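You operate a simulated robot arm through the tools that you are given. There is no shell and no other tool.

You are at the controls of a simulated two-armed robot. One attempt, no reset.

## Task
Pack the box from the stock tray: pad on top, both flaps shut, tape rubbed down across the seam.
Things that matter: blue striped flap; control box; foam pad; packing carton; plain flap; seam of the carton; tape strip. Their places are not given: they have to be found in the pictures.

It is judged by the outcome, as a careful person would: the job done as asked, and still so three seconds after it is handed in. It fails if anything else is knocked over, pushed out of place, dropped, spilled or broken.

## Robot
Two 7-joint arms with two-finger parallel grippers on one trunk that stands fixed in place. Base frame: the origin is at the foot of the trunk, x ahead of it, y to its left, z up; the work surface is at about z = 800. Lengths are in mm, angles in degrees, forces in N, time in s.
The left shoulder is at [70, 156, 1080], the right one opposite. Each reaches about 1231 mm from its shoulder. Payload 3.91 kg a hand.
The TCP of each hand is the grasp point between the finger pads, 30 mm short of the fingertips. In the tool frame z runs along the fingers and y along their closing line. The gripper opens to 110 mm. The fingers are 20 mm wide and 10 mm thick; the gripper's body (48 by 112 mm) begins 55 mm behind the TCP.
Orientation is told as [roll, pitch, yaw] about the base's x, y, z axes, in that order, counted from this pose: with the fingers straight down and closing along the base's y, the tool's x points along the base's -x, its y along +y and its z along -z.

## Interface
- The arms move only by the tool drive_tool. It takes "left_rows", "right_rows" or both (then of equal length, played together; a hand with none holds still); each is a list of rows, each a list of 6 numbers: the shift along the tool's x, y, z in units of 30 mm (1.0 is 30 mm), then the turn, a rotation vector about the tool's x, y, z in units of 4 degrees (1.0 is 4 degrees). In form: [[dx, dy, dz, rx, ry, rz], ...]. A call has 1 to 20 rows; each row shifts and turns the commanded pose from where the row before left it, along the tool's axes as they then stand. "left_claw" and "right_claw" are, for a hand that has rows, the finger opening in mm, from 0 to 110, set as the call begins (left out, the last holds). A call with a number of a shift or a turn outside -1 to 1 is refused whole. A row lasts 0.2 s, in which the tool goes at most 50 mm and 8.6 degrees; a call with a longer step from one row to the next is refused whole, and so is a gripper value outside its range. A pose out of reach is approached as far as the arm can. The call stops where the force on the tool passes 60 N (or 10 N more than at its start, if that is more) or the arm is blocked; 0.2 s more then pass. The fingers move at their own pace (about 108 mm/s each) and stop on an object; they squeeze with about 26 N. The grip force told is the motor's: it shows also when the fingers shut on nothing. Time passes only in rows, and 0.2 s behind the last, so rows that do not move let the fingers close. It gives the time, the measured TCP pose, the force on the tool (base axes), the opening and the grip force at its end, in the units of the frame above (readings bear some noise), with the torque about the TCP (base axes, N m) and any sound that the robot's microphone picked up.
- Cameras (640 x 400 px; columns grow to the right, rows downward): "scene" is now at [131.4, -43.4, 1324.8]; the picture's right is [-0.46, -0.89, 0.00], its down [-0.35, 0.18, -0.92] and it looks along [0.82, -0.42, -0.39] (base axes); focal length 262 px, centre (320, 200). "left" rides on the left gripper at [72, -17, -103] in its tool frame; the picture's right is [0.23, 0.97, 0.00], its down [-0.76, 0.18, -0.62] and it looks along [-0.61, 0.14, 0.78] (tool axes); focal length 222 px, centre (320, 200). "right" rides on the right gripper at [72, 17, -103] in its tool frame; the picture's right is [-0.23, 0.97, 0.00], its down [-0.76, -0.18, -0.62] and it looks along [-0.61, -0.14, 0.78] (tool axes); focal length 222 px, centre (320, 200).
- camera(camera): a new picture of that camera. No time passes.
- lift_body(by): slides the trunk up (or, below 0, down) by that many mm; the arms and the scene camera ride with it, the base frame stays. It gives what a move gives, with no picture.
- aim_head(pan, tilt): turns the head with the scene camera to pan (to the left, within 86 degrees either way) and tilt (down, from -29 to 69), counted from straight ahead of the robot. It gives what a move gives.
- measure_at(camera, pixels): for up to 12 pixels [column, row] of the newest picture of that camera ("zoom" is the newest enlarged one), the place [x, y, z] in the base frame of the surface seen there, good to about 3 mm. No time passes.
- inspect(camera, box): a new picture of the part [left, top, right, bottom] of that camera's present view, enlarged. No time passes.
- hand_in(): hands the job in; it is judged then, once.

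Leave the grippers open and the arms clear of the work at the hand-in unless told otherwise.

The tools are called as a command line: name --argument value ..., lists and objects as JSON in quotes. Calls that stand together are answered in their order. drive_tool: Moves the arms, as the interface text tells. Its arguments: {"type":"object","properties":{"left_rows":{"type":"array","items":{"type":"array","items":{"type":"number"}}},"left_claw":{"type":"number"},"right_rows":{"type":"array","items":{"type":"array","items":{"type":"number"}}},"right_claw":{"type":"number"}},"required":[]} The other tools are called the same way: lift_body (by) moves the trunk up or down; aim_head (pan, tilt) turns the head that bears the scene camera; camera (camera) takes a picture; measure_at (camera, pixels) gives the place of the surface under pixels of a picture; inspect (camera, box) takes an enlarged picture of a part of a camera's view; hand_in () hands the job in.

At the start:

```text
time: 0.0
left_tcp_pos: [736.7, -62.0, 1301.2]
left_orientation: [0.0, -0.1, -0.1]
left_ft_force: [0.1, -0.2, 0.4]
left_wrist_torque: [0.0, 0.02, -0.01]
left_grip_width: 109.7
left_finger_force: 0.1
right_tcp_pos: [385.3, -578.9, 1264.8]
right_orientation: [0.0, 0.0, 0.1]
right_ft_force: [-0.7, -0.4, 0.3]
right_wrist_torque: [0.01, -0.01, -0.01]
right_grip_width: 110.1
right_finger_force: 0.1
trunk travel left (down, up): [-525.0, 415.0]
head pan, tilt (commanded): [-27.2, 23.1]
```

scene: 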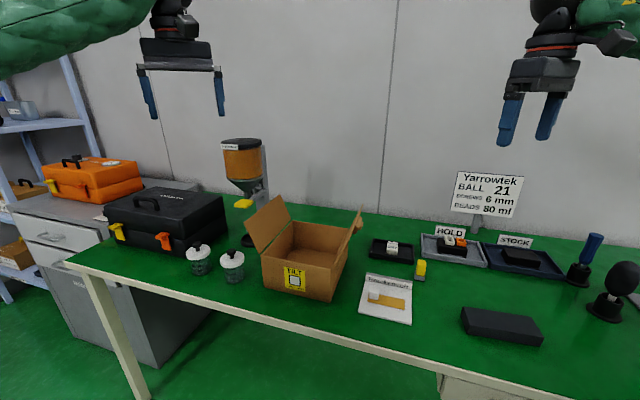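
right: 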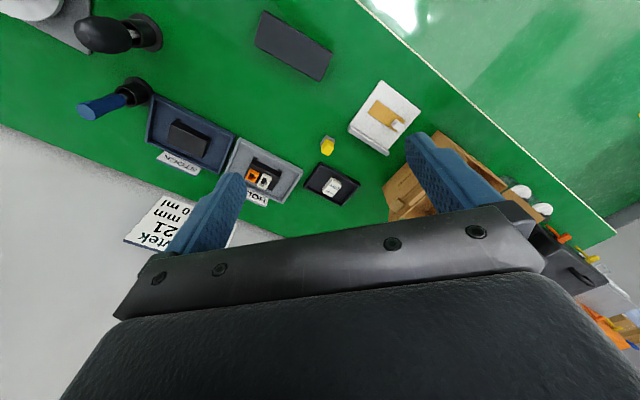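
left: 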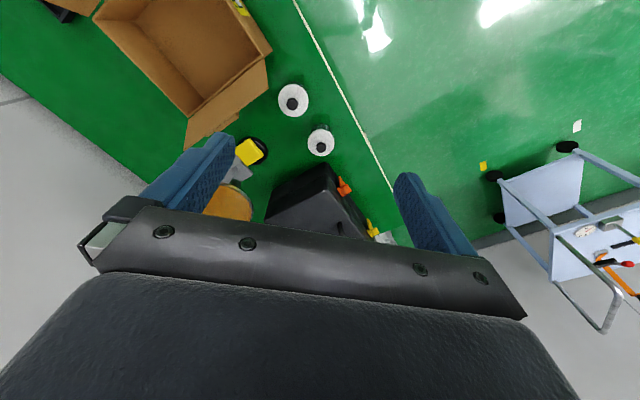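

I see a carton near (305,260) with open flaps, a black slab near (500,325) that is probably the foam pad, trays marked HOLD and STOCK, and a card with a tape-like strip near (386,298). I'll zoom in on these before moving anything.

inspect --camera "scene" --box '[230, 170, 390, 310]'

inspect --camera "scene" --box '[350, 210, 560, 350]'

inspect --camera "right" --box '[140, 0, 440, 230]'

```text
2.86 times, centred on (310, 240) of scene
```

zoom: 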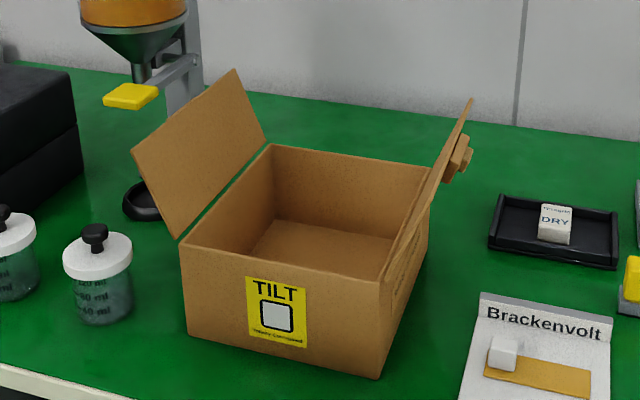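

```text
2.86 times, centred on (455, 280) of scene
```

zoom: 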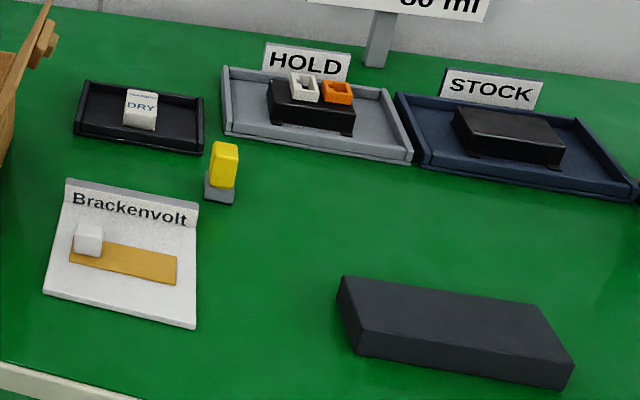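

```text
1.74 times, centred on (290, 115) of right
```

zoom: 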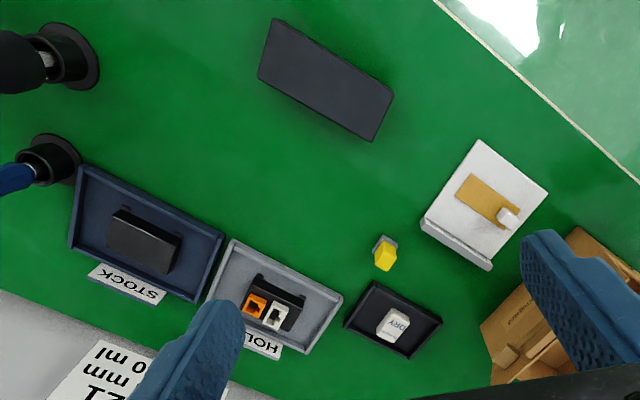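

The STOCK tray holds a plain black control box. The HOLD one carries connectors, so I'll leave it alone. Next I'll measure the main features and look more closely at the flaps.

aim_head --pan -20 --tilt 35

camera --camera "scene"

```text
time: 0.7
left_tcp_pos: [736.7, -61.9, 1301.8]
left_orientation: [-0.1, 0.0, 0.0]
left_ft_force: [-0.7, -0.1, -0.4]
left_wrist_torque: [0.0, 0.03, -0.02]
left_grip_width: 110.1
left_finger_force: 0.0
right_tcp_pos: [385.4, -577.6, 1266.1]
right_orientation: [0.0, -0.1, 0.1]
right_ft_force: [0.0, 0.7, -0.4]
right_wrist_torque: [-0.01, -0.01, 0.02]
right_grip_width: 110.2
right_finger_force: 0.0
trunk travel left (down, up): [-525.0, 415.0]
head pan, tilt (commanded): [-20.0, 35.0]
```

```text
taken
```

scene: 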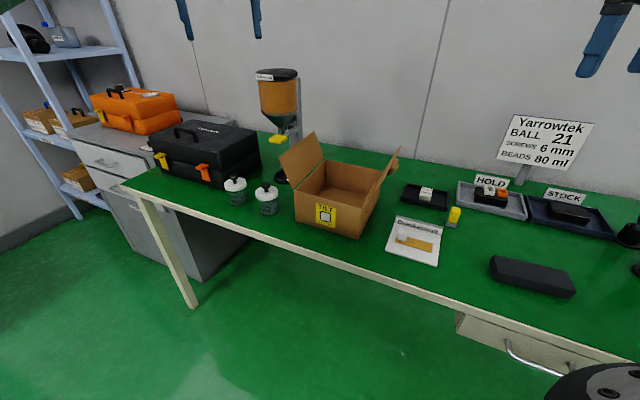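

The whole workspace fits in this view. I'll zoom on the carton and on the right-hand items, then measure them.

inspect --camera "scene" --box '[270, 120, 410, 250]'

measure_at --camera "zoom" --pixels '[[110, 330], [130, 450]]'

```text
3.08 times, centred on (340, 185) of scene
```

zoom: 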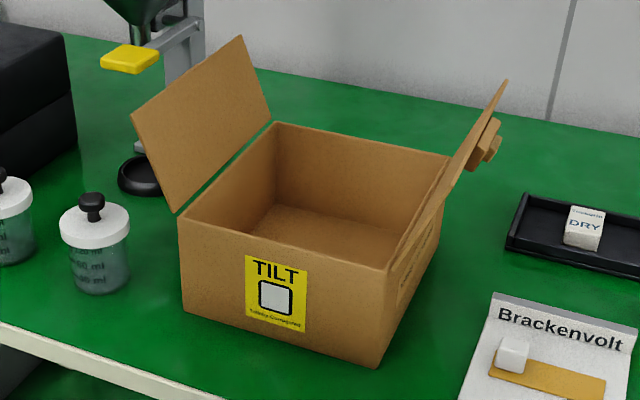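

```text
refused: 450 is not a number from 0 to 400
```

In the zoom, the carton's top corners are near (182,216), (386,272), (277,124) and (452,157). The left flap's edge runs (133,118)–(240,37), and the tab on the right flap is near (487,140). I'll measure these.

measure_at --camera "zoom" --pixels '[[183, 220], [383, 273], [279, 126], [449, 160], [137, 120], [239, 42], [505, 85], [488, 140], [493, 152], [183, 308], [378, 364], [320, 225]]'

measure_at --camera "scene" --pixels '[[491, 258], [496, 279], [572, 297], [575, 285], [505, 256], [550, 209], [589, 216], [582, 223], [548, 214], [403, 240], [420, 245], [440, 250]]'

```text
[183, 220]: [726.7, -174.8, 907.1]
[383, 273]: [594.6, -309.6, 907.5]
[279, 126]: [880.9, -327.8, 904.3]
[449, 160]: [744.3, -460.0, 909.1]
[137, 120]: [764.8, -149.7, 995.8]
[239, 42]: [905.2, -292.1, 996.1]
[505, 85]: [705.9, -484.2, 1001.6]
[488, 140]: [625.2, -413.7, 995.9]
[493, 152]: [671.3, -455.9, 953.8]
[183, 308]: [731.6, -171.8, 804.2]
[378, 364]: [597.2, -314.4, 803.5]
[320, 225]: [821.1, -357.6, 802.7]
```

```text
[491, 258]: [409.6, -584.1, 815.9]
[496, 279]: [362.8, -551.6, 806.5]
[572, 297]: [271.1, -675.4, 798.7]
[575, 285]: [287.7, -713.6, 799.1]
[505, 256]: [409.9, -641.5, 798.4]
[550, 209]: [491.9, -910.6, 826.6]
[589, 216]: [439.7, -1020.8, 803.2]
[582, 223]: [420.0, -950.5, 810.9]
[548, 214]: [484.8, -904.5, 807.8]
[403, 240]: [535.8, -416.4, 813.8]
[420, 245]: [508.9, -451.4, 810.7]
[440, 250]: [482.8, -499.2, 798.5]
```

The carton measures about 190 × 215 mm and 107 mm tall, turned 45° to the base axes, with its hinges along AC and BD. Next I'll look through the right and left hand cameras to find the blue stripe.

camera --camera "right"

inspect --camera "right" --box '[370, 110, 530, 230]'

inspect --camera "left" --box '[60, 0, 300, 180]'

inspect --camera "scene" --box '[370, 170, 640, 310]'

```text
taken
```

right: 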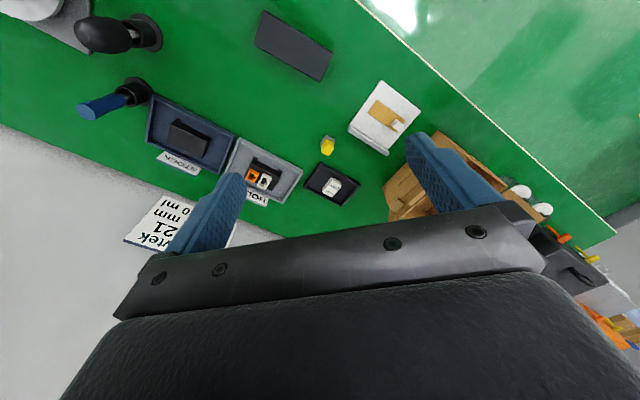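

```text
3.33 times, centred on (450, 170) of right
```

zoom: 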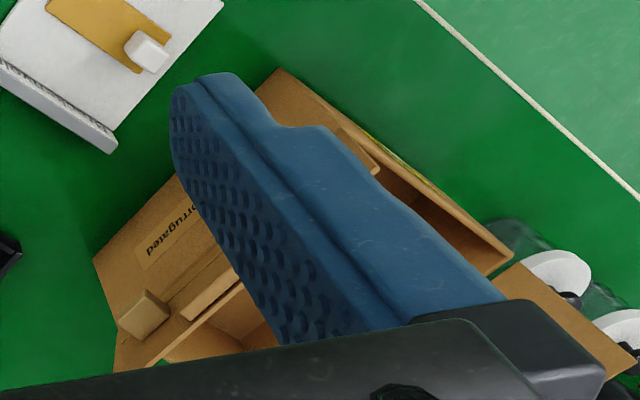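

```text
2.22 times, centred on (180, 90) of left
```

zoom: 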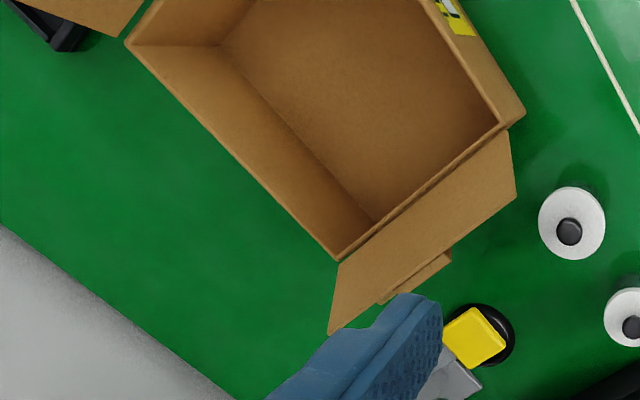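

```text
2.37 times, centred on (505, 240) of scene
```

zoom: 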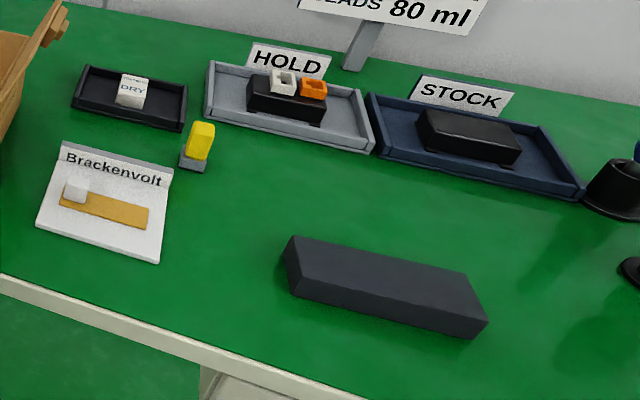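

Both flaps carry a small knob on their outer side. Before moving, I'll measure the STOCK control box, the pad and the tape card in detail through the right camera.

inspect --camera "right" --box '[130, 80, 250, 180]'

inspect --camera "scene" --box '[520, 180, 640, 260]'

inspect --camera "right" --box '[240, 0, 440, 160]'

measure_at --camera "zoom" --pixels '[[65, 38], [290, 118], [58, 145], [262, 255], [170, 140], [445, 330], [430, 285], [515, 410]]'

```text
4.00 times, centred on (190, 130) of right
```

zoom: 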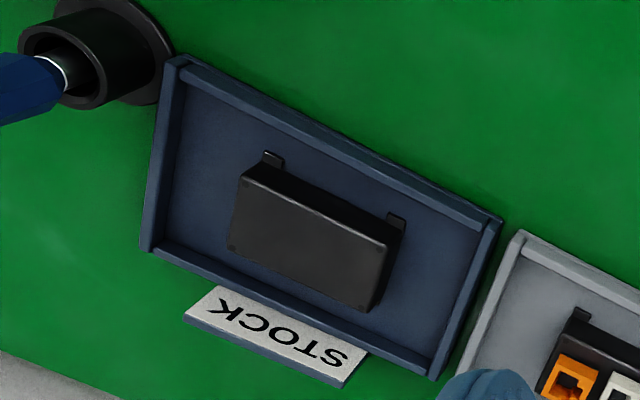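

```text
5.00 times, centred on (580, 220) of scene
```

zoom: 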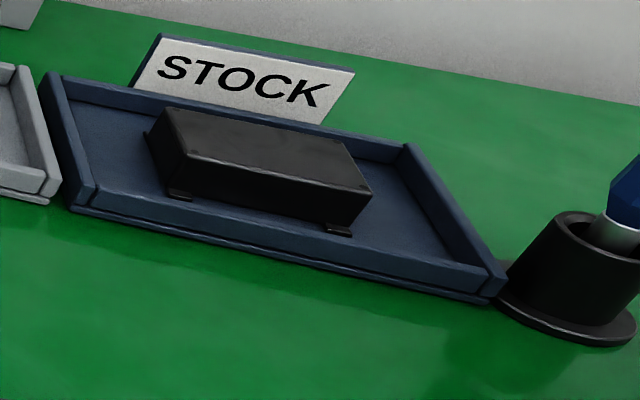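

```text
2.50 times, centred on (340, 80) of right
```

zoom: 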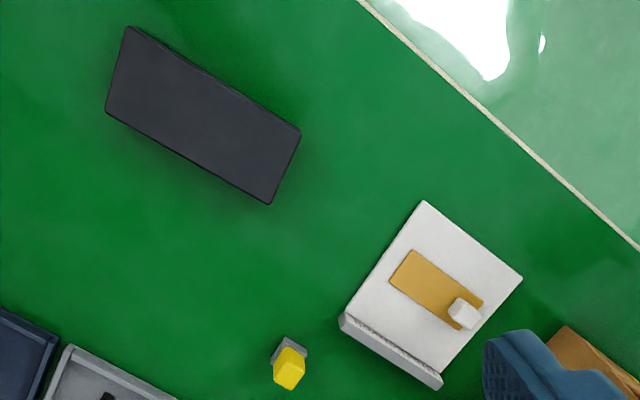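

```text
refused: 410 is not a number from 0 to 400
```

In this zoom, the pad's corners are about (130,28), (300,132), (107,110) and (270,203). The tape strip's corners are about (412,252), (391,280), (482,300) and (460,328), and its white cube is at (463,313). I'll measure them.

measure_at --camera "zoom" --pixels '[[133, 33], [296, 134], [110, 108], [267, 199], [205, 115], [413, 255], [394, 280], [480, 301], [461, 326], [463, 312], [425, 204], [519, 279]]'

inspect --camera "right" --box '[130, 80, 250, 180]'

measure_at --camera "zoom" --pixels '[[246, 170], [390, 250], [232, 245], [370, 305], [310, 240], [200, 130], [270, 160], [395, 222], [180, 62], [495, 222], [150, 248], [432, 372]]'

```text
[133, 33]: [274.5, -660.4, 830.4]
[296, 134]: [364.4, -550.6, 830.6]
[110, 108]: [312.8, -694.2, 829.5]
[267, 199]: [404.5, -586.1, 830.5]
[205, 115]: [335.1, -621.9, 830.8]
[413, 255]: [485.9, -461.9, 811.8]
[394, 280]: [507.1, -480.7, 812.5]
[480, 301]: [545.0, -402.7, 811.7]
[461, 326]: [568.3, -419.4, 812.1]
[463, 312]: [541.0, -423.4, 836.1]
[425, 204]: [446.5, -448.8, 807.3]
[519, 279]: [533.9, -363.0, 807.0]
```

```text
4.00 times, centred on (190, 130) of right
```

zoom: 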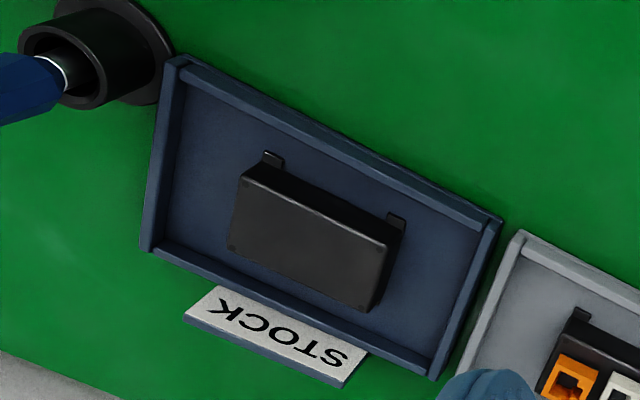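

```text
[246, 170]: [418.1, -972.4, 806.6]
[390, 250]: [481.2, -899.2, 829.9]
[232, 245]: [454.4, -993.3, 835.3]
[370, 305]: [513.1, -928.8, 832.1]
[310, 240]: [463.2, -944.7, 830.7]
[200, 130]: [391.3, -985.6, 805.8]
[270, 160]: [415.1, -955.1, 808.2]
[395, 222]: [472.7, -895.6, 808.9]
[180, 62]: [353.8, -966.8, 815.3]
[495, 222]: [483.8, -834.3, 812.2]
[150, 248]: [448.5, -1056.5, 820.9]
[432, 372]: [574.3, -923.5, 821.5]
```

The pad is about 145×55×30 mm, centred near (339,-623). The control box is about 87×44×25 mm, centred near (468,-946), with its top at z≈831. The tape is about 83×28 mm with a white cube handle. Now I'll measure the neighbours, which are the jars, the dispenser, the toolbox and the card.

measure_at --camera "scene" --pixels '[[236, 183], [267, 191], [285, 140], [275, 75], [282, 178], [258, 165], [300, 90], [455, 212], [425, 190], [205, 140], [240, 160], [297, 150]]'

inspect --camera "scene" --box '[220, 50, 340, 220]'

camera --camera "left"

measure_at --camera "left" --pixels '[[263, 140], [250, 152], [240, 170], [228, 195], [290, 100], [320, 140], [270, 205], [235, 115], [250, 100], [215, 130], [195, 130], [265, 65]]'

```text
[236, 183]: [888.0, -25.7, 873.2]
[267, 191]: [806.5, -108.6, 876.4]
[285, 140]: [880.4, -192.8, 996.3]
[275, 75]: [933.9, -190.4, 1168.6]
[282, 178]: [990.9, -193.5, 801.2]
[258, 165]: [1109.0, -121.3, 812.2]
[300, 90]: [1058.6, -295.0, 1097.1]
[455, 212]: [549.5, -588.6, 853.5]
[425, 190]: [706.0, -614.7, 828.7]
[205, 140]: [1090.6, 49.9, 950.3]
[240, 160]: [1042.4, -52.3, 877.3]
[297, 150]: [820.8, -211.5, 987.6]
```

```text
2.35 times, centred on (280, 135) of scene
```

zoom: 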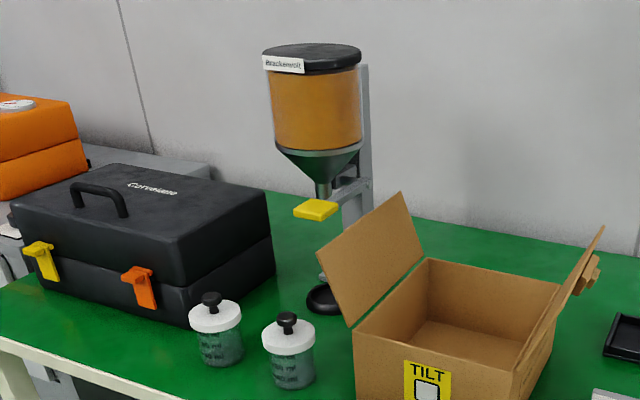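

```text
taken
```

left: 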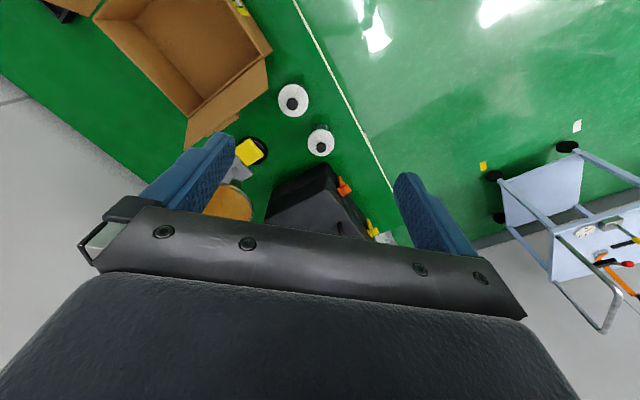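

```text
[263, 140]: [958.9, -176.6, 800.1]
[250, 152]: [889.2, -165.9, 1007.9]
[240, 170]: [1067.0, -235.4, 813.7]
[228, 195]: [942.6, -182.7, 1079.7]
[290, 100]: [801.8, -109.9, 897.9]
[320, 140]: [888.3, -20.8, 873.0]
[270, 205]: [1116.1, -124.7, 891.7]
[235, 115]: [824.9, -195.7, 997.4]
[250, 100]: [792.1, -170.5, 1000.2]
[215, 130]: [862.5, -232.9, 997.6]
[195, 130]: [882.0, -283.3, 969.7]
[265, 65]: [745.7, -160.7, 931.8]
```

The dispenser's yellow paddle is about 45 mm outside the left flap, near z 1000, so I'll stay clear of it. First I'll turn the right hand 45° so its closing line runs across the control box's short side, and start toward the STOCK tray at a safe height.

drive_tool --right_rows '[[0, 0, 0, 0, 0, -0.9375], [0, 0, 0, 0, 0, -0.9375], [0, 0, 0, 0, 0, -0.9375], [0, 0, 0, 0, 0, -0.9375], [0, 0, 0, 0, 0, -0.9375], [0, 0, 0, 0, 0, -0.9375], [0, 0, 0, 0, 0, -0.9375], [0, 0, 0, 0, 0, -0.9375], [0, 0, 0, 0, 0, -0.9375], [0, 0, 0, 0, 0, -0.9375], [0, 0, 0, 0, 0, -0.9375], [0, 0, 0, 0, 0, -0.9375], [0.6, -0.95, 0.5, 0, 0, 0], [0.6, -0.95, 0.5, 0, 0, 0], [0.6, -0.95, 0.5, 0, 0, 0], [0.6, -0.95, 0.5, 0, 0, 0], [0.6, -0.95, 0.5, 0, 0, 0], [0.6, -0.95, 0.5, 0, 0, 0], [0.6, -0.95, 0.5, 0, 0, 0], [0.6, -0.95, 0.5, 0, 0, 0]]' --right_claw 70

camera --camera "right"

```text
time: 4.9
left_tcp_pos: [735.5, -61.0, 1303.0]
left_orientation: [0.0, 0.0, 0.1]
left_ft_force: [-1.0, 0.5, -0.4]
left_wrist_torque: [0.01, -0.02, 0.01]
left_grip_width: 110.1
left_finger_force: 0.1
right_tcp_pos: [420.8, -449.9, 1149.3]
right_orientation: [0.2, 0.1, 44.8]
right_ft_force: [0.5, -0.5, 0.0]
right_wrist_torque: [0.01, -0.01, -0.01]
right_grip_width: 70.2
right_finger_force: 0.1
right hand out of reach, approached as far as the arm can: row 6, 7, 8, 9, 10, 11, 12, 13, 14, 15, 16, 17, 18, 19, 20
trunk travel left (down, up): [-525.0, 415.0]
head pan, tilt (commanded): [-20.0, 35.0]
```

```text
taken
```

right: 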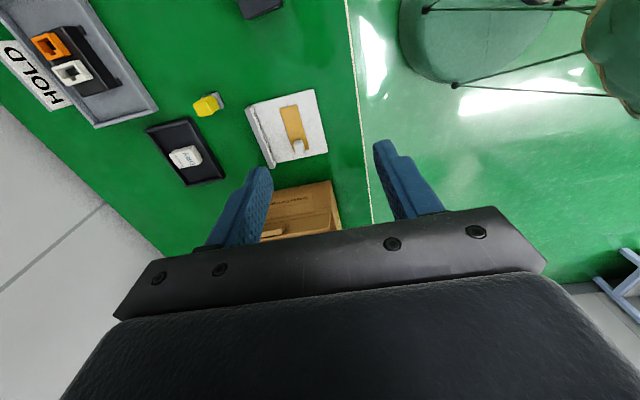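

The right hand reached yaw 44.8° but drifted to (421,-450), so that yaw is beyond what the wrist can do there. I'll turn back a little to see how the commanded pose behaves.

drive_tool --right_rows '[[0, 0, 0, 0, 0, 1], [0, 0, 0, 0, 0, 1], [0, 0, 0, 0, 0, 1], [0, 0, 0, 0, 0, 1], [0, 0, 0, 0, 0, 1], [0, 0, 0, 0, 0, 1]]'

```text
time: 6.3
left_tcp_pos: [736.1, -61.1, 1302.0]
left_orientation: [0.1, 0.0, 0.0]
left_ft_force: [-0.4, 0.5, -0.3]
left_wrist_torque: [0.01, -0.01, -0.02]
left_grip_width: 109.9
left_finger_force: 0.1
right_tcp_pos: [419.5, -449.0, 1148.2]
right_orientation: [-0.1, 0.1, 21.0]
right_ft_force: [-0.4, -0.9, -0.2]
right_wrist_torque: [-0.02, 0.03, 0.0]
right_grip_width: 70.0
right_finger_force: 0.0
trunk travel left (down, up): [-525.0, 415.0]
head pan, tilt (commanded): [-20.0, 35.0]
```

A new call starts from the pose actually reached, which is useful to know. The yaw limit is on the positive side, so I'll go the other way, to -135°, which gives the same finger line. I'll rotate in place here, well above everything.

drive_tool --right_rows '[[0, 0, -0.5, 0, 0, 1], [0, 0, -0.5, 0, 0, 1], [0, 0, -0.5, 0, 0, 1], [0, 0, -0.5, 0, 0, 1], [0, 0, 0, 0, 0, 1], [0, 0, 0, 0, 0, 1], [0, 0, 0, 0, 0, 1], [0, 0, 0, 0, 0, 1], [0, 0, 0, 0, 0, 1], [0, 0, 0, 0, 0, 1], [0, 0, 0, 0, 0, 1], [0, 0, 0, 0, 0, 1], [0, 0, 0, 0, 0, 1], [0, 0, 0, 0, 0, 1], [0, 0, 0, 0, 0, 1], [0, 0, 0, 0, 0, 1], [0, 0, 0, 0, 0, 1], [0, 0, 0, 0, 0, 1], [0, 0, 0, 0, 0, 1], [0, 0, 0, 0, 0, 1]]'

```text
time: 10.5
left_tcp_pos: [737.3, -61.4, 1302.6]
left_orientation: [-0.1, -0.1, -0.1]
left_ft_force: [0.0, 0.4, 0.1]
left_wrist_torque: [0.0, 0.0, 0.04]
left_grip_width: 110.1
left_finger_force: 0.1
right_tcp_pos: [419.0, -449.7, 1208.2]
right_orientation: [0.0, 0.0, -59.0]
right_ft_force: [-0.5, -0.2, -0.7]
right_wrist_torque: [0.0, -0.03, -0.02]
right_grip_width: 70.3
right_finger_force: 0.0
trunk travel left (down, up): [-525.0, 415.0]
head pan, tilt (commanded): [-20.0, 35.0]
```

The turn to -59° went through cleanly, so I'll carry on to -135°.

drive_tool --right_rows '[[0, 0, 0, 0, 0, 1], [0, 0, 0, 0, 0, 1], [0, 0, 0, 0, 0, 1], [0, 0, 0, 0, 0, 1], [0, 0, 0, 0, 0, 1], [0, 0, 0, 0, 0, 1], [0, 0, 0, 0, 0, 1], [0, 0, 0, 0, 0, 1], [0, 0, 0, 0, 0, 1], [0, 0, 0, 0, 0, 1], [0, 0, 0, 0, 0, 1], [0, 0, 0, 0, 0, 1], [0, 0, 0, 0, 0, 1], [0, 0, 0, 0, 0, 1], [0, 0, 0, 0, 0, 1], [0, 0, 0, 0, 0, 1], [0, 0, 0, 0, 0, 1], [0, 0, 0, 0, 0, 1], [0, 0, 0, 0, 0, 1]]'

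camera --camera "right"

```text
time: 14.5
left_tcp_pos: [736.0, -61.0, 1301.5]
left_orientation: [0.1, 0.0, -0.1]
left_ft_force: [0.7, 0.8, 0.0]
left_wrist_torque: [-0.03, 0.0, -0.02]
left_grip_width: 110.1
left_finger_force: 0.1
right_tcp_pos: [419.8, -449.5, 1208.8]
right_orientation: [0.0, 0.0, -135.0]
right_ft_force: [0.3, -0.1, -0.3]
right_wrist_torque: [0.0, -0.02, 0.01]
right_grip_width: 70.0
right_finger_force: 0.0
trunk travel left (down, up): [-525.0, 415.0]
head pan, tilt (commanded): [-20.0, 35.0]
```

```text
taken
```

right: 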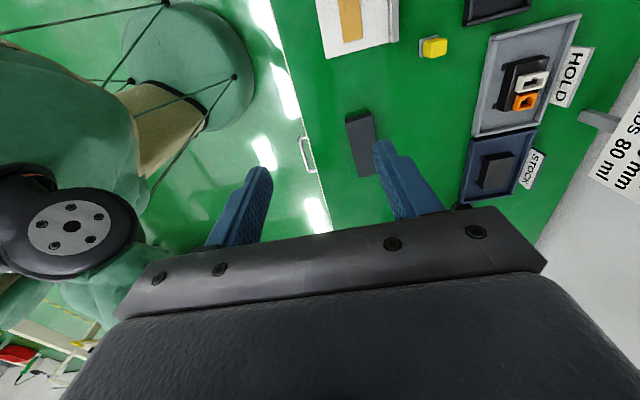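

The yaw of -135° is reached. In this frame tool x runs along +n and tool y along +t. I'll move above the control box at (467,-945) and come down partway, to z≈1060.

drive_tool --right_rows '[[-0.7046, 0.854, 0.2, 0, 0, 0], [-0.7046, 0.854, 0.2, 0, 0, 0], [-0.7046, 0.854, 0.2, 0, 0, 0], [-0.7046, 0.854, 0.2, 0, 0, 0], [-0.7046, 0.854, 0.2, 0, 0, 0], [-0.7046, 0.854, 0.3, 0, 0, 0], [-0.7046, 0.854, 0.3, 0, 0, 0], [-0.7046, 0.854, 0.3, 0, 0, 0], [-0.7046, 0.854, 0.3, 0, 0, 0], [-0.7046, 0.854, 0.3, 0, 0, 0], [-0.7046, 0.854, 0.5, 0, 0, 0], [-0.7046, 0.854, 0.5, 0, 0, 0], [-0.7046, 0.854, 0.5, 0, 0, 0], [-0.7046, 0.854, 0.5, 0, 0, 0], [-0.7046, 0.854, 0.5, 0, 0, 0]]' --right_claw 80

camera --camera "right"

camera --camera "scene"

```text
time: 17.7
left_tcp_pos: [737.4, -62.3, 1300.3]
left_orientation: [0.1, 0.2, 0.0]
left_ft_force: [-0.3, -0.6, 0.1]
left_wrist_torque: [0.04, 0.04, 0.01]
left_grip_width: 110.1
left_finger_force: 0.1
right_tcp_pos: [467.8, -944.1, 1056.4]
right_orientation: [-0.1, 0.1, -134.8]
right_ft_force: [0.6, 0.6, 0.7]
right_wrist_torque: [-0.01, 0.02, 0.01]
right_grip_width: 80.0
right_finger_force: 0.1
trunk travel left (down, up): [-525.0, 415.0]
head pan, tilt (commanded): [-20.0, 35.0]
```

```text
taken
```

right: 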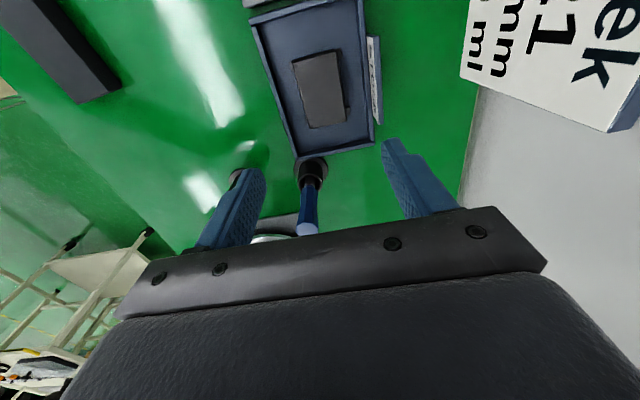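

```text
taken
```

scene: 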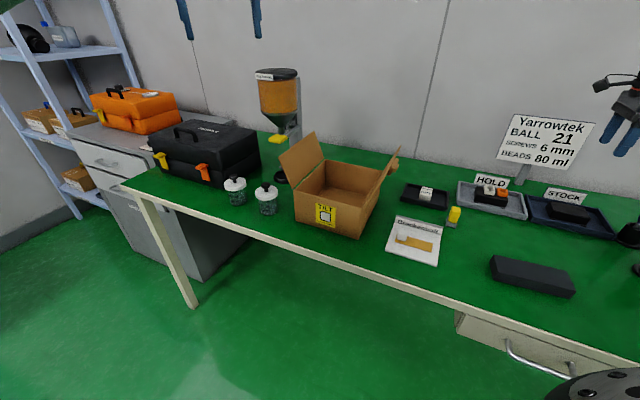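

The hand is above the tray and the control box shows at about (320,88). I'll zoom in for an accurate centre and orientation before going down.

inspect --camera "right" --box '[240, 0, 400, 160]'

measure_at --camera "right" --pixels '[[294, 63], [334, 52], [346, 119], [310, 127], [320, 88], [320, 160], [308, 200], [305, 225], [375, 60], [350, 10]]'

```text
2.50 times, centred on (320, 80) of right
```

zoom: 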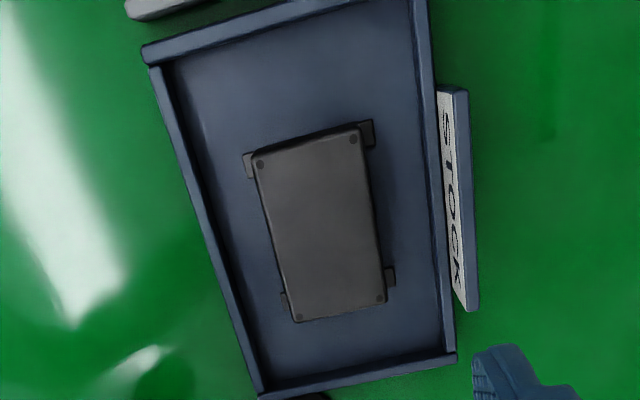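

```text
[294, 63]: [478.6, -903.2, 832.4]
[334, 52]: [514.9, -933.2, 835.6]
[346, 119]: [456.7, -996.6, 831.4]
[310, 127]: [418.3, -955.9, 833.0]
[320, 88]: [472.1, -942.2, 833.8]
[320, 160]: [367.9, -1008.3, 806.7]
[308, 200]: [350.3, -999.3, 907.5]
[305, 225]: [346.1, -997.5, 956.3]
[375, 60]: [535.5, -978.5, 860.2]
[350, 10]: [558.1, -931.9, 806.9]
```

The box centre comes out at n≈-339.5, t≈1000, about 83×50 mm, with four ears at the corners that the fingers will miss. I'll set the opening to 72 mm and go down in two stages.

drive_tool --right_rows '[[-0.09, 0.05, 1, 0, 0, 0], [0, 0, 1, 0, 0, 0], [0, 0, 1, 0, 0, 0], [0, 0, 1, 0, 0, 0], [0, 0, 1, 0, 0, 0], [0, 0, 1, 0, 0, 0]]' --right_claw 72

camera --camera "right"

inspect --camera "right" --box '[200, 80, 440, 230]'

```text
time: 19.1
left_tcp_pos: [736.9, -63.3, 1301.6]
left_orientation: [0.1, 0.0, 0.0]
left_ft_force: [0.6, 0.5, 0.5]
left_wrist_torque: [0.01, 0.01, -0.04]
left_grip_width: 110.2
left_finger_force: 0.1
right_tcp_pos: [466.2, -949.0, 875.9]
right_orientation: [-0.1, 0.1, -135.0]
right_ft_force: [-0.3, -0.4, -1.2]
right_wrist_torque: [0.0, 0.03, 0.03]
right_grip_width: 71.9
right_finger_force: 0.1
trunk travel left (down, up): [-525.0, 415.0]
head pan, tilt (commanded): [-20.0, 35.0]
```

```text
taken
```

right: 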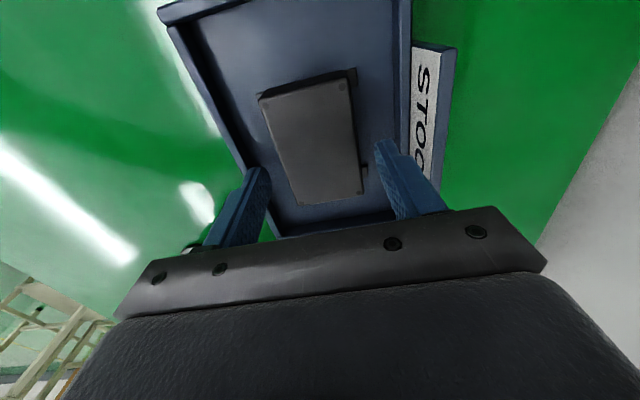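

```text
2.67 times, centred on (320, 155) of right
```

zoom: 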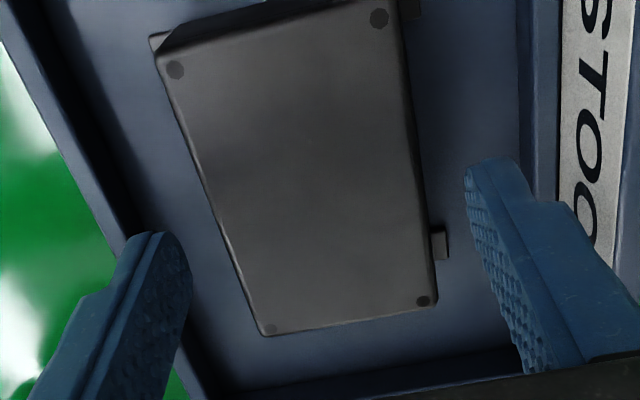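

The fingers straddle the box. I'll go down 35 mm, to about z 841.

drive_tool --right_rows '[[0.05, 0, 0.5, 0, 0, 0], [0, 0, 0.4, 0, 0, 0], [0, 0, 0.25, 0, 0, 0]]'

inspect --camera "right" --box '[200, 80, 440, 230]'

```text
time: 19.9
left_tcp_pos: [736.1, -61.4, 1301.6]
left_orientation: [-0.1, 0.0, 0.0]
left_ft_force: [-0.3, -0.5, 0.4]
left_wrist_torque: [-0.01, -0.02, 0.01]
left_grip_width: 109.8
left_finger_force: 0.0
right_tcp_pos: [469.9, -945.6, 843.8]
right_orientation: [0.0, 0.0, -134.9]
right_ft_force: [-0.3, 0.5, -0.7]
right_wrist_torque: [-0.02, 0.03, -0.01]
right_grip_width: 71.9
right_finger_force: 0.0
trunk travel left (down, up): [-525.0, 415.0]
head pan, tilt (commanded): [-20.0, 35.0]
```

```text
2.67 times, centred on (320, 155) of right
```

zoom: 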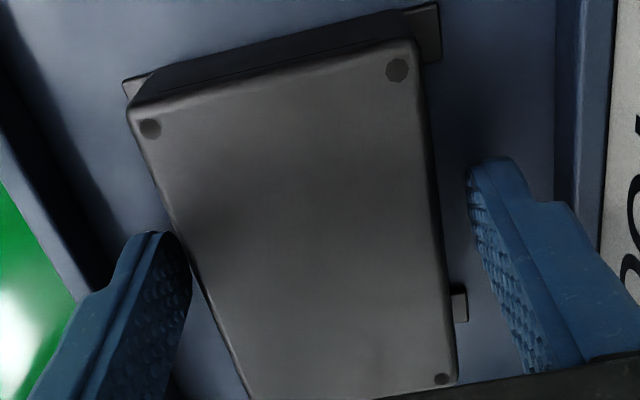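

The fingers are beside the box at the right height, so I'll close on it.

drive_tool --right_rows '[[0, 0, 0, 0, 0, 0], [0, 0, 0, 0, 0, 0], [0, 0, 0, 0, 0, 0], [0, 0, 0, 0, 0, 0]]' --right_claw 30

inspect --camera "right" --box '[200, 80, 440, 230]'

```text
time: 20.9
left_tcp_pos: [736.6, -60.9, 1300.8]
left_orientation: [0.0, 0.0, 0.0]
left_ft_force: [-0.1, 0.3, -0.2]
left_wrist_torque: [0.0, -0.02, -0.01]
left_grip_width: 109.8
left_finger_force: 0.0
right_tcp_pos: [467.4, -947.0, 842.5]
right_orientation: [0.0, 0.0, -134.9]
right_ft_force: [-0.7, -0.7, 0.1]
right_wrist_torque: [0.0, 0.0, 0.03]
right_grip_width: 57.4
right_finger_force: 26.4
trunk travel left (down, up): [-525.0, 415.0]
head pan, tilt (commanded): [-20.0, 35.0]
```

```text
2.67 times, centred on (320, 155) of right
```

zoom: 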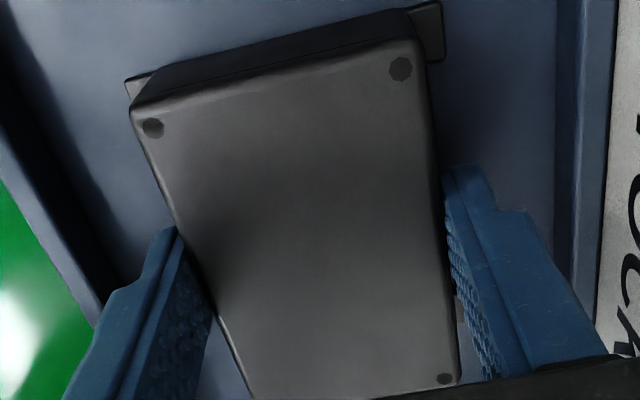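

The grip holds at 57.4 mm with 26 N. I'll lift straight up 60 mm and check.

drive_tool --right_rows '[[0, 0, -0.3, 0, 0, 0], [0, 0, -0.5, 0, 0, 0], [0, 0, -0.6, 0, 0, 0], [0, 0, -0.6, 0, 0, 0]]'

camera --camera "right"

```text
time: 21.9
left_tcp_pos: [737.0, -60.5, 1301.6]
left_orientation: [0.0, 0.0, 0.0]
left_ft_force: [0.3, -0.5, -0.1]
left_wrist_torque: [0.01, -0.05, 0.01]
left_grip_width: 109.7
left_finger_force: 0.0
right_tcp_pos: [467.9, -947.3, 903.2]
right_orientation: [0.0, -0.1, -134.9]
right_ft_force: [-0.3, 0.8, -0.4]
right_wrist_torque: [-0.02, -0.02, -0.01]
right_grip_width: 30.0
right_finger_force: 0.0
trunk travel left (down, up): [-525.0, 415.0]
head pan, tilt (commanded): [-20.0, 35.0]
```

```text
taken
```

right: 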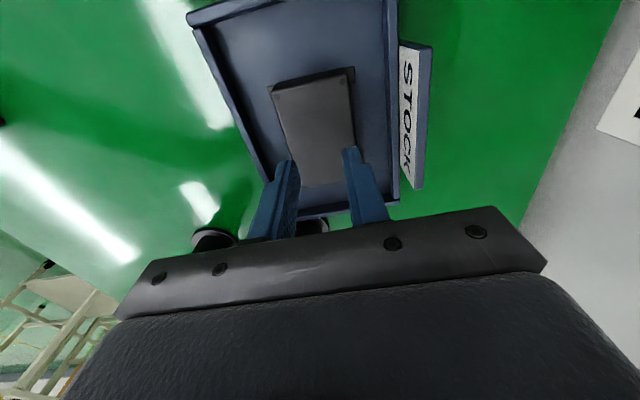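

The fingers shut to 30 mm and the box is still in the tray, so they slipped off. I'll look closely at the box's sides to see why, and check that it hasn't shifted.

inspect --camera "right" --box '[180, 0, 420, 200]'

measure_at --camera "right" --pixels '[[273, 91], [351, 74], [355, 140], [292, 165], [320, 120], [312, 85], [345, 68], [273, 84], [361, 120]]'

inspect --camera "scene" --box '[520, 180, 640, 260]'

```text
2.00 times, centred on (300, 100) of right
```

zoom: 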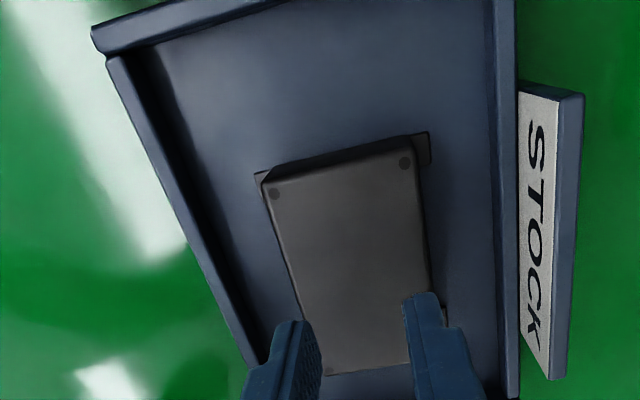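

```text
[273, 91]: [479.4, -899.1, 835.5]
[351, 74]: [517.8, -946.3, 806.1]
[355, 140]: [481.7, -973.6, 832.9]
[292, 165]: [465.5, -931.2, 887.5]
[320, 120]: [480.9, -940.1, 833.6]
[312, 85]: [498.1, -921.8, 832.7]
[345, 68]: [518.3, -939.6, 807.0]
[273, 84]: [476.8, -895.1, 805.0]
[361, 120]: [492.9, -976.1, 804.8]
```

```text
5.00 times, centred on (580, 220) of scene
```

zoom: 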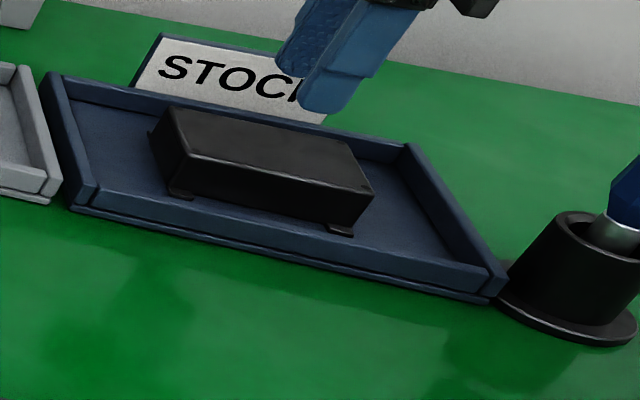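

The box hasn't moved. It is about 28 mm tall (z 805–833) and my fingertips only overlapped its upper part. I'll reopen, go lower so the tips are just above the tray floor, then close and lift in small steps.

drive_tool --right_rows '[[0, 0, 0, 0, 0, 0], [0, 0, 0, 0, 0, 0], [0, 0, 0.6, 0, 0, 0], [0, 0, 0.6, 0, 0, 0], [0, 0, 0.5, 0, 0, 0], [0, 0, 0.3, 0, 0, 0], [0, 0, 0.15, 0, 0, 0]]' --right_claw 74

```text
time: 23.5
left_tcp_pos: [736.3, -62.9, 1301.8]
left_orientation: [0.1, 0.1, 0.0]
left_ft_force: [-0.5, 0.0, -0.7]
left_wrist_torque: [-0.02, 0.02, 0.03]
left_grip_width: 109.9
left_finger_force: 0.0
right_tcp_pos: [467.2, -946.6, 837.7]
right_orientation: [0.1, 0.0, -134.9]
right_ft_force: [0.7, 0.7, -0.2]
right_wrist_torque: [-0.01, 0.0, 0.03]
right_grip_width: 74.1
right_finger_force: 0.1
trunk travel left (down, up): [-525.0, 415.0]
head pan, tilt (commanded): [-20.0, 35.0]
```

The tips are now about 2 mm above the tray floor. I'll close, then lift just 12 mm in small rows.

drive_tool --right_rows '[[0, 0, 0, 0, 0, 0], [0, 0, 0, 0, 0, 0], [0, 0, 0, 0, 0, 0], [0, 0, 0, 0, 0, 0], [0, 0, 0, 0, 0, 0]]' --right_claw 0

drive_tool --right_rows '[[0, 0, -0.08, 0, 0, 0], [0, 0, -0.08, 0, 0, 0], [0, 0, -0.12, 0, 0, 0], [0, 0, -0.12, 0, 0, 0]]'

```text
time: 24.7
left_tcp_pos: [737.4, -60.7, 1301.6]
left_orientation: [0.0, 0.1, 0.0]
left_ft_force: [0.1, 0.4, 0.7]
left_wrist_torque: [0.02, 0.0, 0.0]
left_grip_width: 110.1
left_finger_force: 0.0
right_tcp_pos: [467.8, -946.9, 838.9]
right_orientation: [-0.1, 0.0, -134.9]
right_ft_force: [0.0, -0.3, -0.6]
right_wrist_torque: [-0.01, 0.01, 0.0]
right_grip_width: 57.6
right_finger_force: 25.7
trunk travel left (down, up): [-525.0, 415.0]
head pan, tilt (commanded): [-20.0, 35.0]
```

```text
time: 25.7
left_tcp_pos: [736.2, -62.0, 1301.6]
left_orientation: [0.0, 0.0, 0.0]
left_ft_force: [-0.1, -0.5, 1.1]
left_wrist_torque: [-0.01, 0.04, 0.06]
left_grip_width: 109.9
left_finger_force: 0.0
right_tcp_pos: [466.6, -945.6, 849.8]
right_orientation: [-0.1, 0.0, -134.9]
right_ft_force: [0.0, 0.0, -1.8]
right_wrist_torque: [0.0, -0.02, -0.01]
right_grip_width: 57.7
right_finger_force: 25.7
trunk travel left (down, up): [-525.0, 415.0]
head pan, tilt (commanded): [-20.0, 35.0]
```

The opening is still 57.7 mm and there is a small downward load of 1.8 N. I'll look to see whether the box came up with the fingers.

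inspect --camera "right" --box '[180, 60, 440, 230]'

inspect --camera "scene" --box '[520, 180, 640, 260]'

```text
2.35 times, centred on (310, 145) of right
```

zoom: 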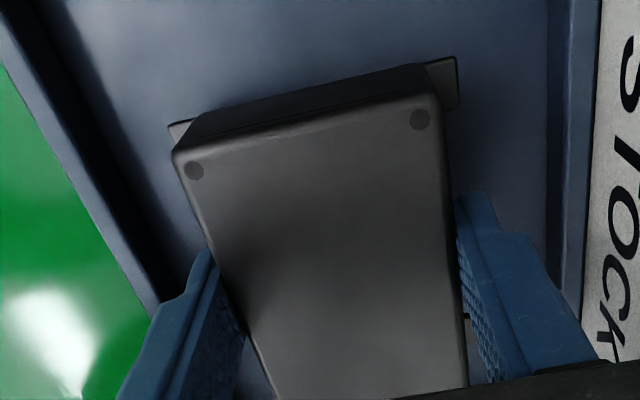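

```text
5.00 times, centred on (580, 220) of scene
```

zoom: 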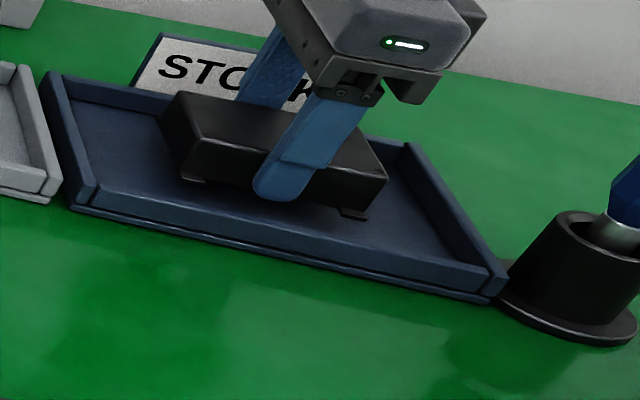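

The box is off the tray this time. I'll keep lifting gently and watch the opening.

drive_tool --right_rows '[[0, 0, -0.15, 0, 0, 0], [0, 0, -0.2, 0, 0, 0], [0, 0, -0.25, 0, 0, 0], [0, 0, -0.3, 0, 0, 0], [0, 0, -0.3, 0, 0, 0], [0, 0, -0.3, 0, 0, 0], [0, 0, -0.2, 0, 0, 0], [0, 0, -0.1, 0, 0, 0], [0, 0, 0, 0, 0, 0]]'

inspect --camera "scene" --box '[520, 150, 640, 250]'

camera --camera "right"

```text
time: 27.7
left_tcp_pos: [736.1, -60.6, 1302.7]
left_orientation: [0.1, -0.1, 0.0]
left_ft_force: [-0.4, -0.3, 0.1]
left_wrist_torque: [-0.02, -0.03, -0.02]
left_grip_width: 109.8
left_finger_force: 0.0
right_tcp_pos: [469.1, -946.9, 904.0]
right_orientation: [0.0, 0.0, -134.9]
right_ft_force: [0.1, 0.9, -1.1]
right_wrist_torque: [-0.02, -0.02, -0.02]
right_grip_width: 57.5
right_finger_force: 26.1
trunk travel left (down, up): [-525.0, 415.0]
head pan, tilt (commanded): [-20.0, 35.0]
```

```text
4.00 times, centred on (580, 200) of scene
```

zoom: 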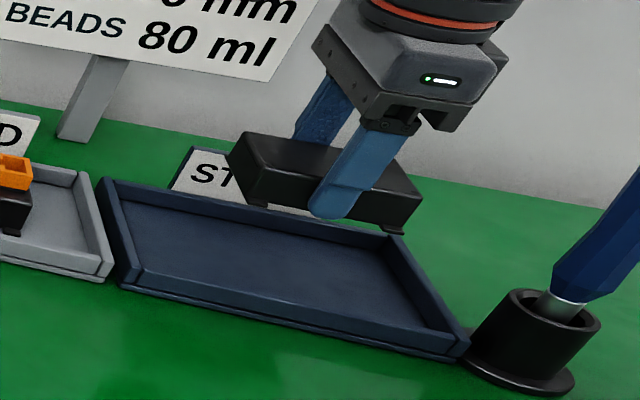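

```text
taken
```

right: 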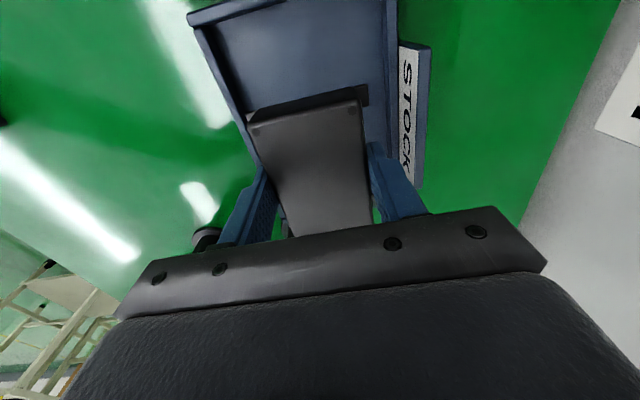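

The box is held and clear of the tray. Before crossing toward the carton I'll check how tall the Yarrowtek sign is and where it stands.

camera --camera "scene"

measure_at --camera "scene" --pixels '[[516, 118], [590, 125], [570, 166], [500, 155], [522, 178], [635, 190]]'

```text
taken
```

scene: 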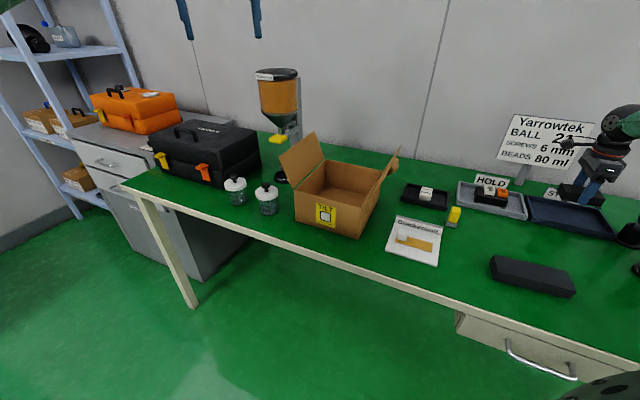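

```text
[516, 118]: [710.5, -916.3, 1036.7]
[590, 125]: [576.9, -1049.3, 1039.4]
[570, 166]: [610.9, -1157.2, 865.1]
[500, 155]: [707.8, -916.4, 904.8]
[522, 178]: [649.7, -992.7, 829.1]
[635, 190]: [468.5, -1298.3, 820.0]
```

The sign stands behind at t≈1150, so it's clear of my path. I'll raise the box to z≈1085 while shifting toward the carton row, with gentle steps.

drive_tool --right_rows '[[0, 0, -0.2, 0, 0, 0], [0, -0.1, -0.4, 0, 0, 0], [0, -0.2, -0.6, 0, 0, 0], [0, -0.3, -0.7, 0, 0, 0], [0.1, -0.4, -0.7, 0, 0, 0], [0.2, -0.5, -0.7, 0, 0, 0], [0.3, -0.5, -0.7, 0, 0, 0], [0.4, -0.5, -0.7, 0, 0, 0], [0.5, -0.5, -0.6, 0, 0, 0], [0.6, -0.5, -0.5, 0, 0, 0], [0.7, -0.5, -0.3, 0, 0, 0], [0.7, -0.5, -0.1, 0, 0, 0], [0.7, -0.5, 0, 0, 0, 0], [0.7, -0.4, 0, 0, 0, 0], [0.7, -0.4, 0, 0, 0, 0], [0.7, -0.4, 0, 0, 0, 0], [0.7, -0.4, 0, 0, 0, 0], [0.6, -0.3, 0, 0, 0, 0], [0.4, -0.2, 0, 0, 0, 0], [0.2, -0.1, 0, 0, 0, 0]]'

camera --camera "right"

camera --camera "scene"

```text
time: 31.9
left_tcp_pos: [737.6, -61.9, 1301.4]
left_orientation: [0.0, 0.0, 0.0]
left_ft_force: [0.3, -0.3, 0.4]
left_wrist_torque: [-0.02, -0.01, 0.0]
left_grip_width: 109.9
left_finger_force: 0.1
right_tcp_pos: [488.4, -619.4, 1090.4]
right_orientation: [0.0, 0.0, -134.9]
right_ft_force: [0.0, 0.2, -1.6]
right_wrist_torque: [-0.01, 0.0, 0.03]
right_grip_width: 57.6
right_finger_force: 25.8
trunk travel left (down, up): [-525.0, 415.0]
head pan, tilt (commanded): [-20.0, 35.0]
```

```text
taken
```

right: 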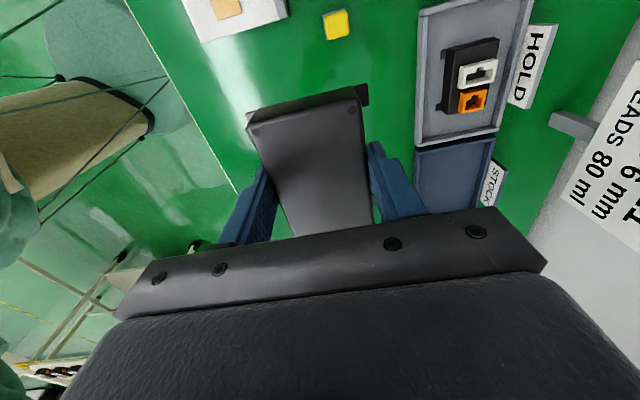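

```text
taken
```

scene: 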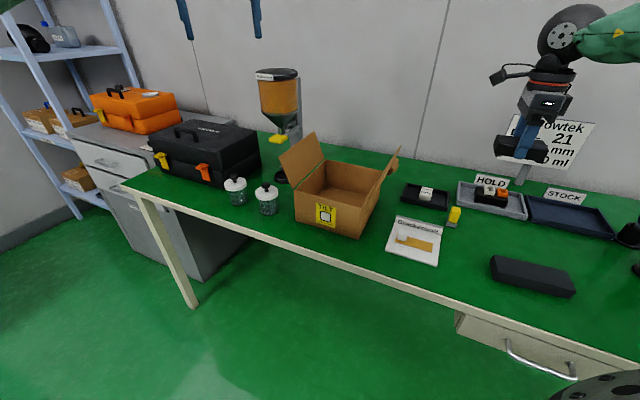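

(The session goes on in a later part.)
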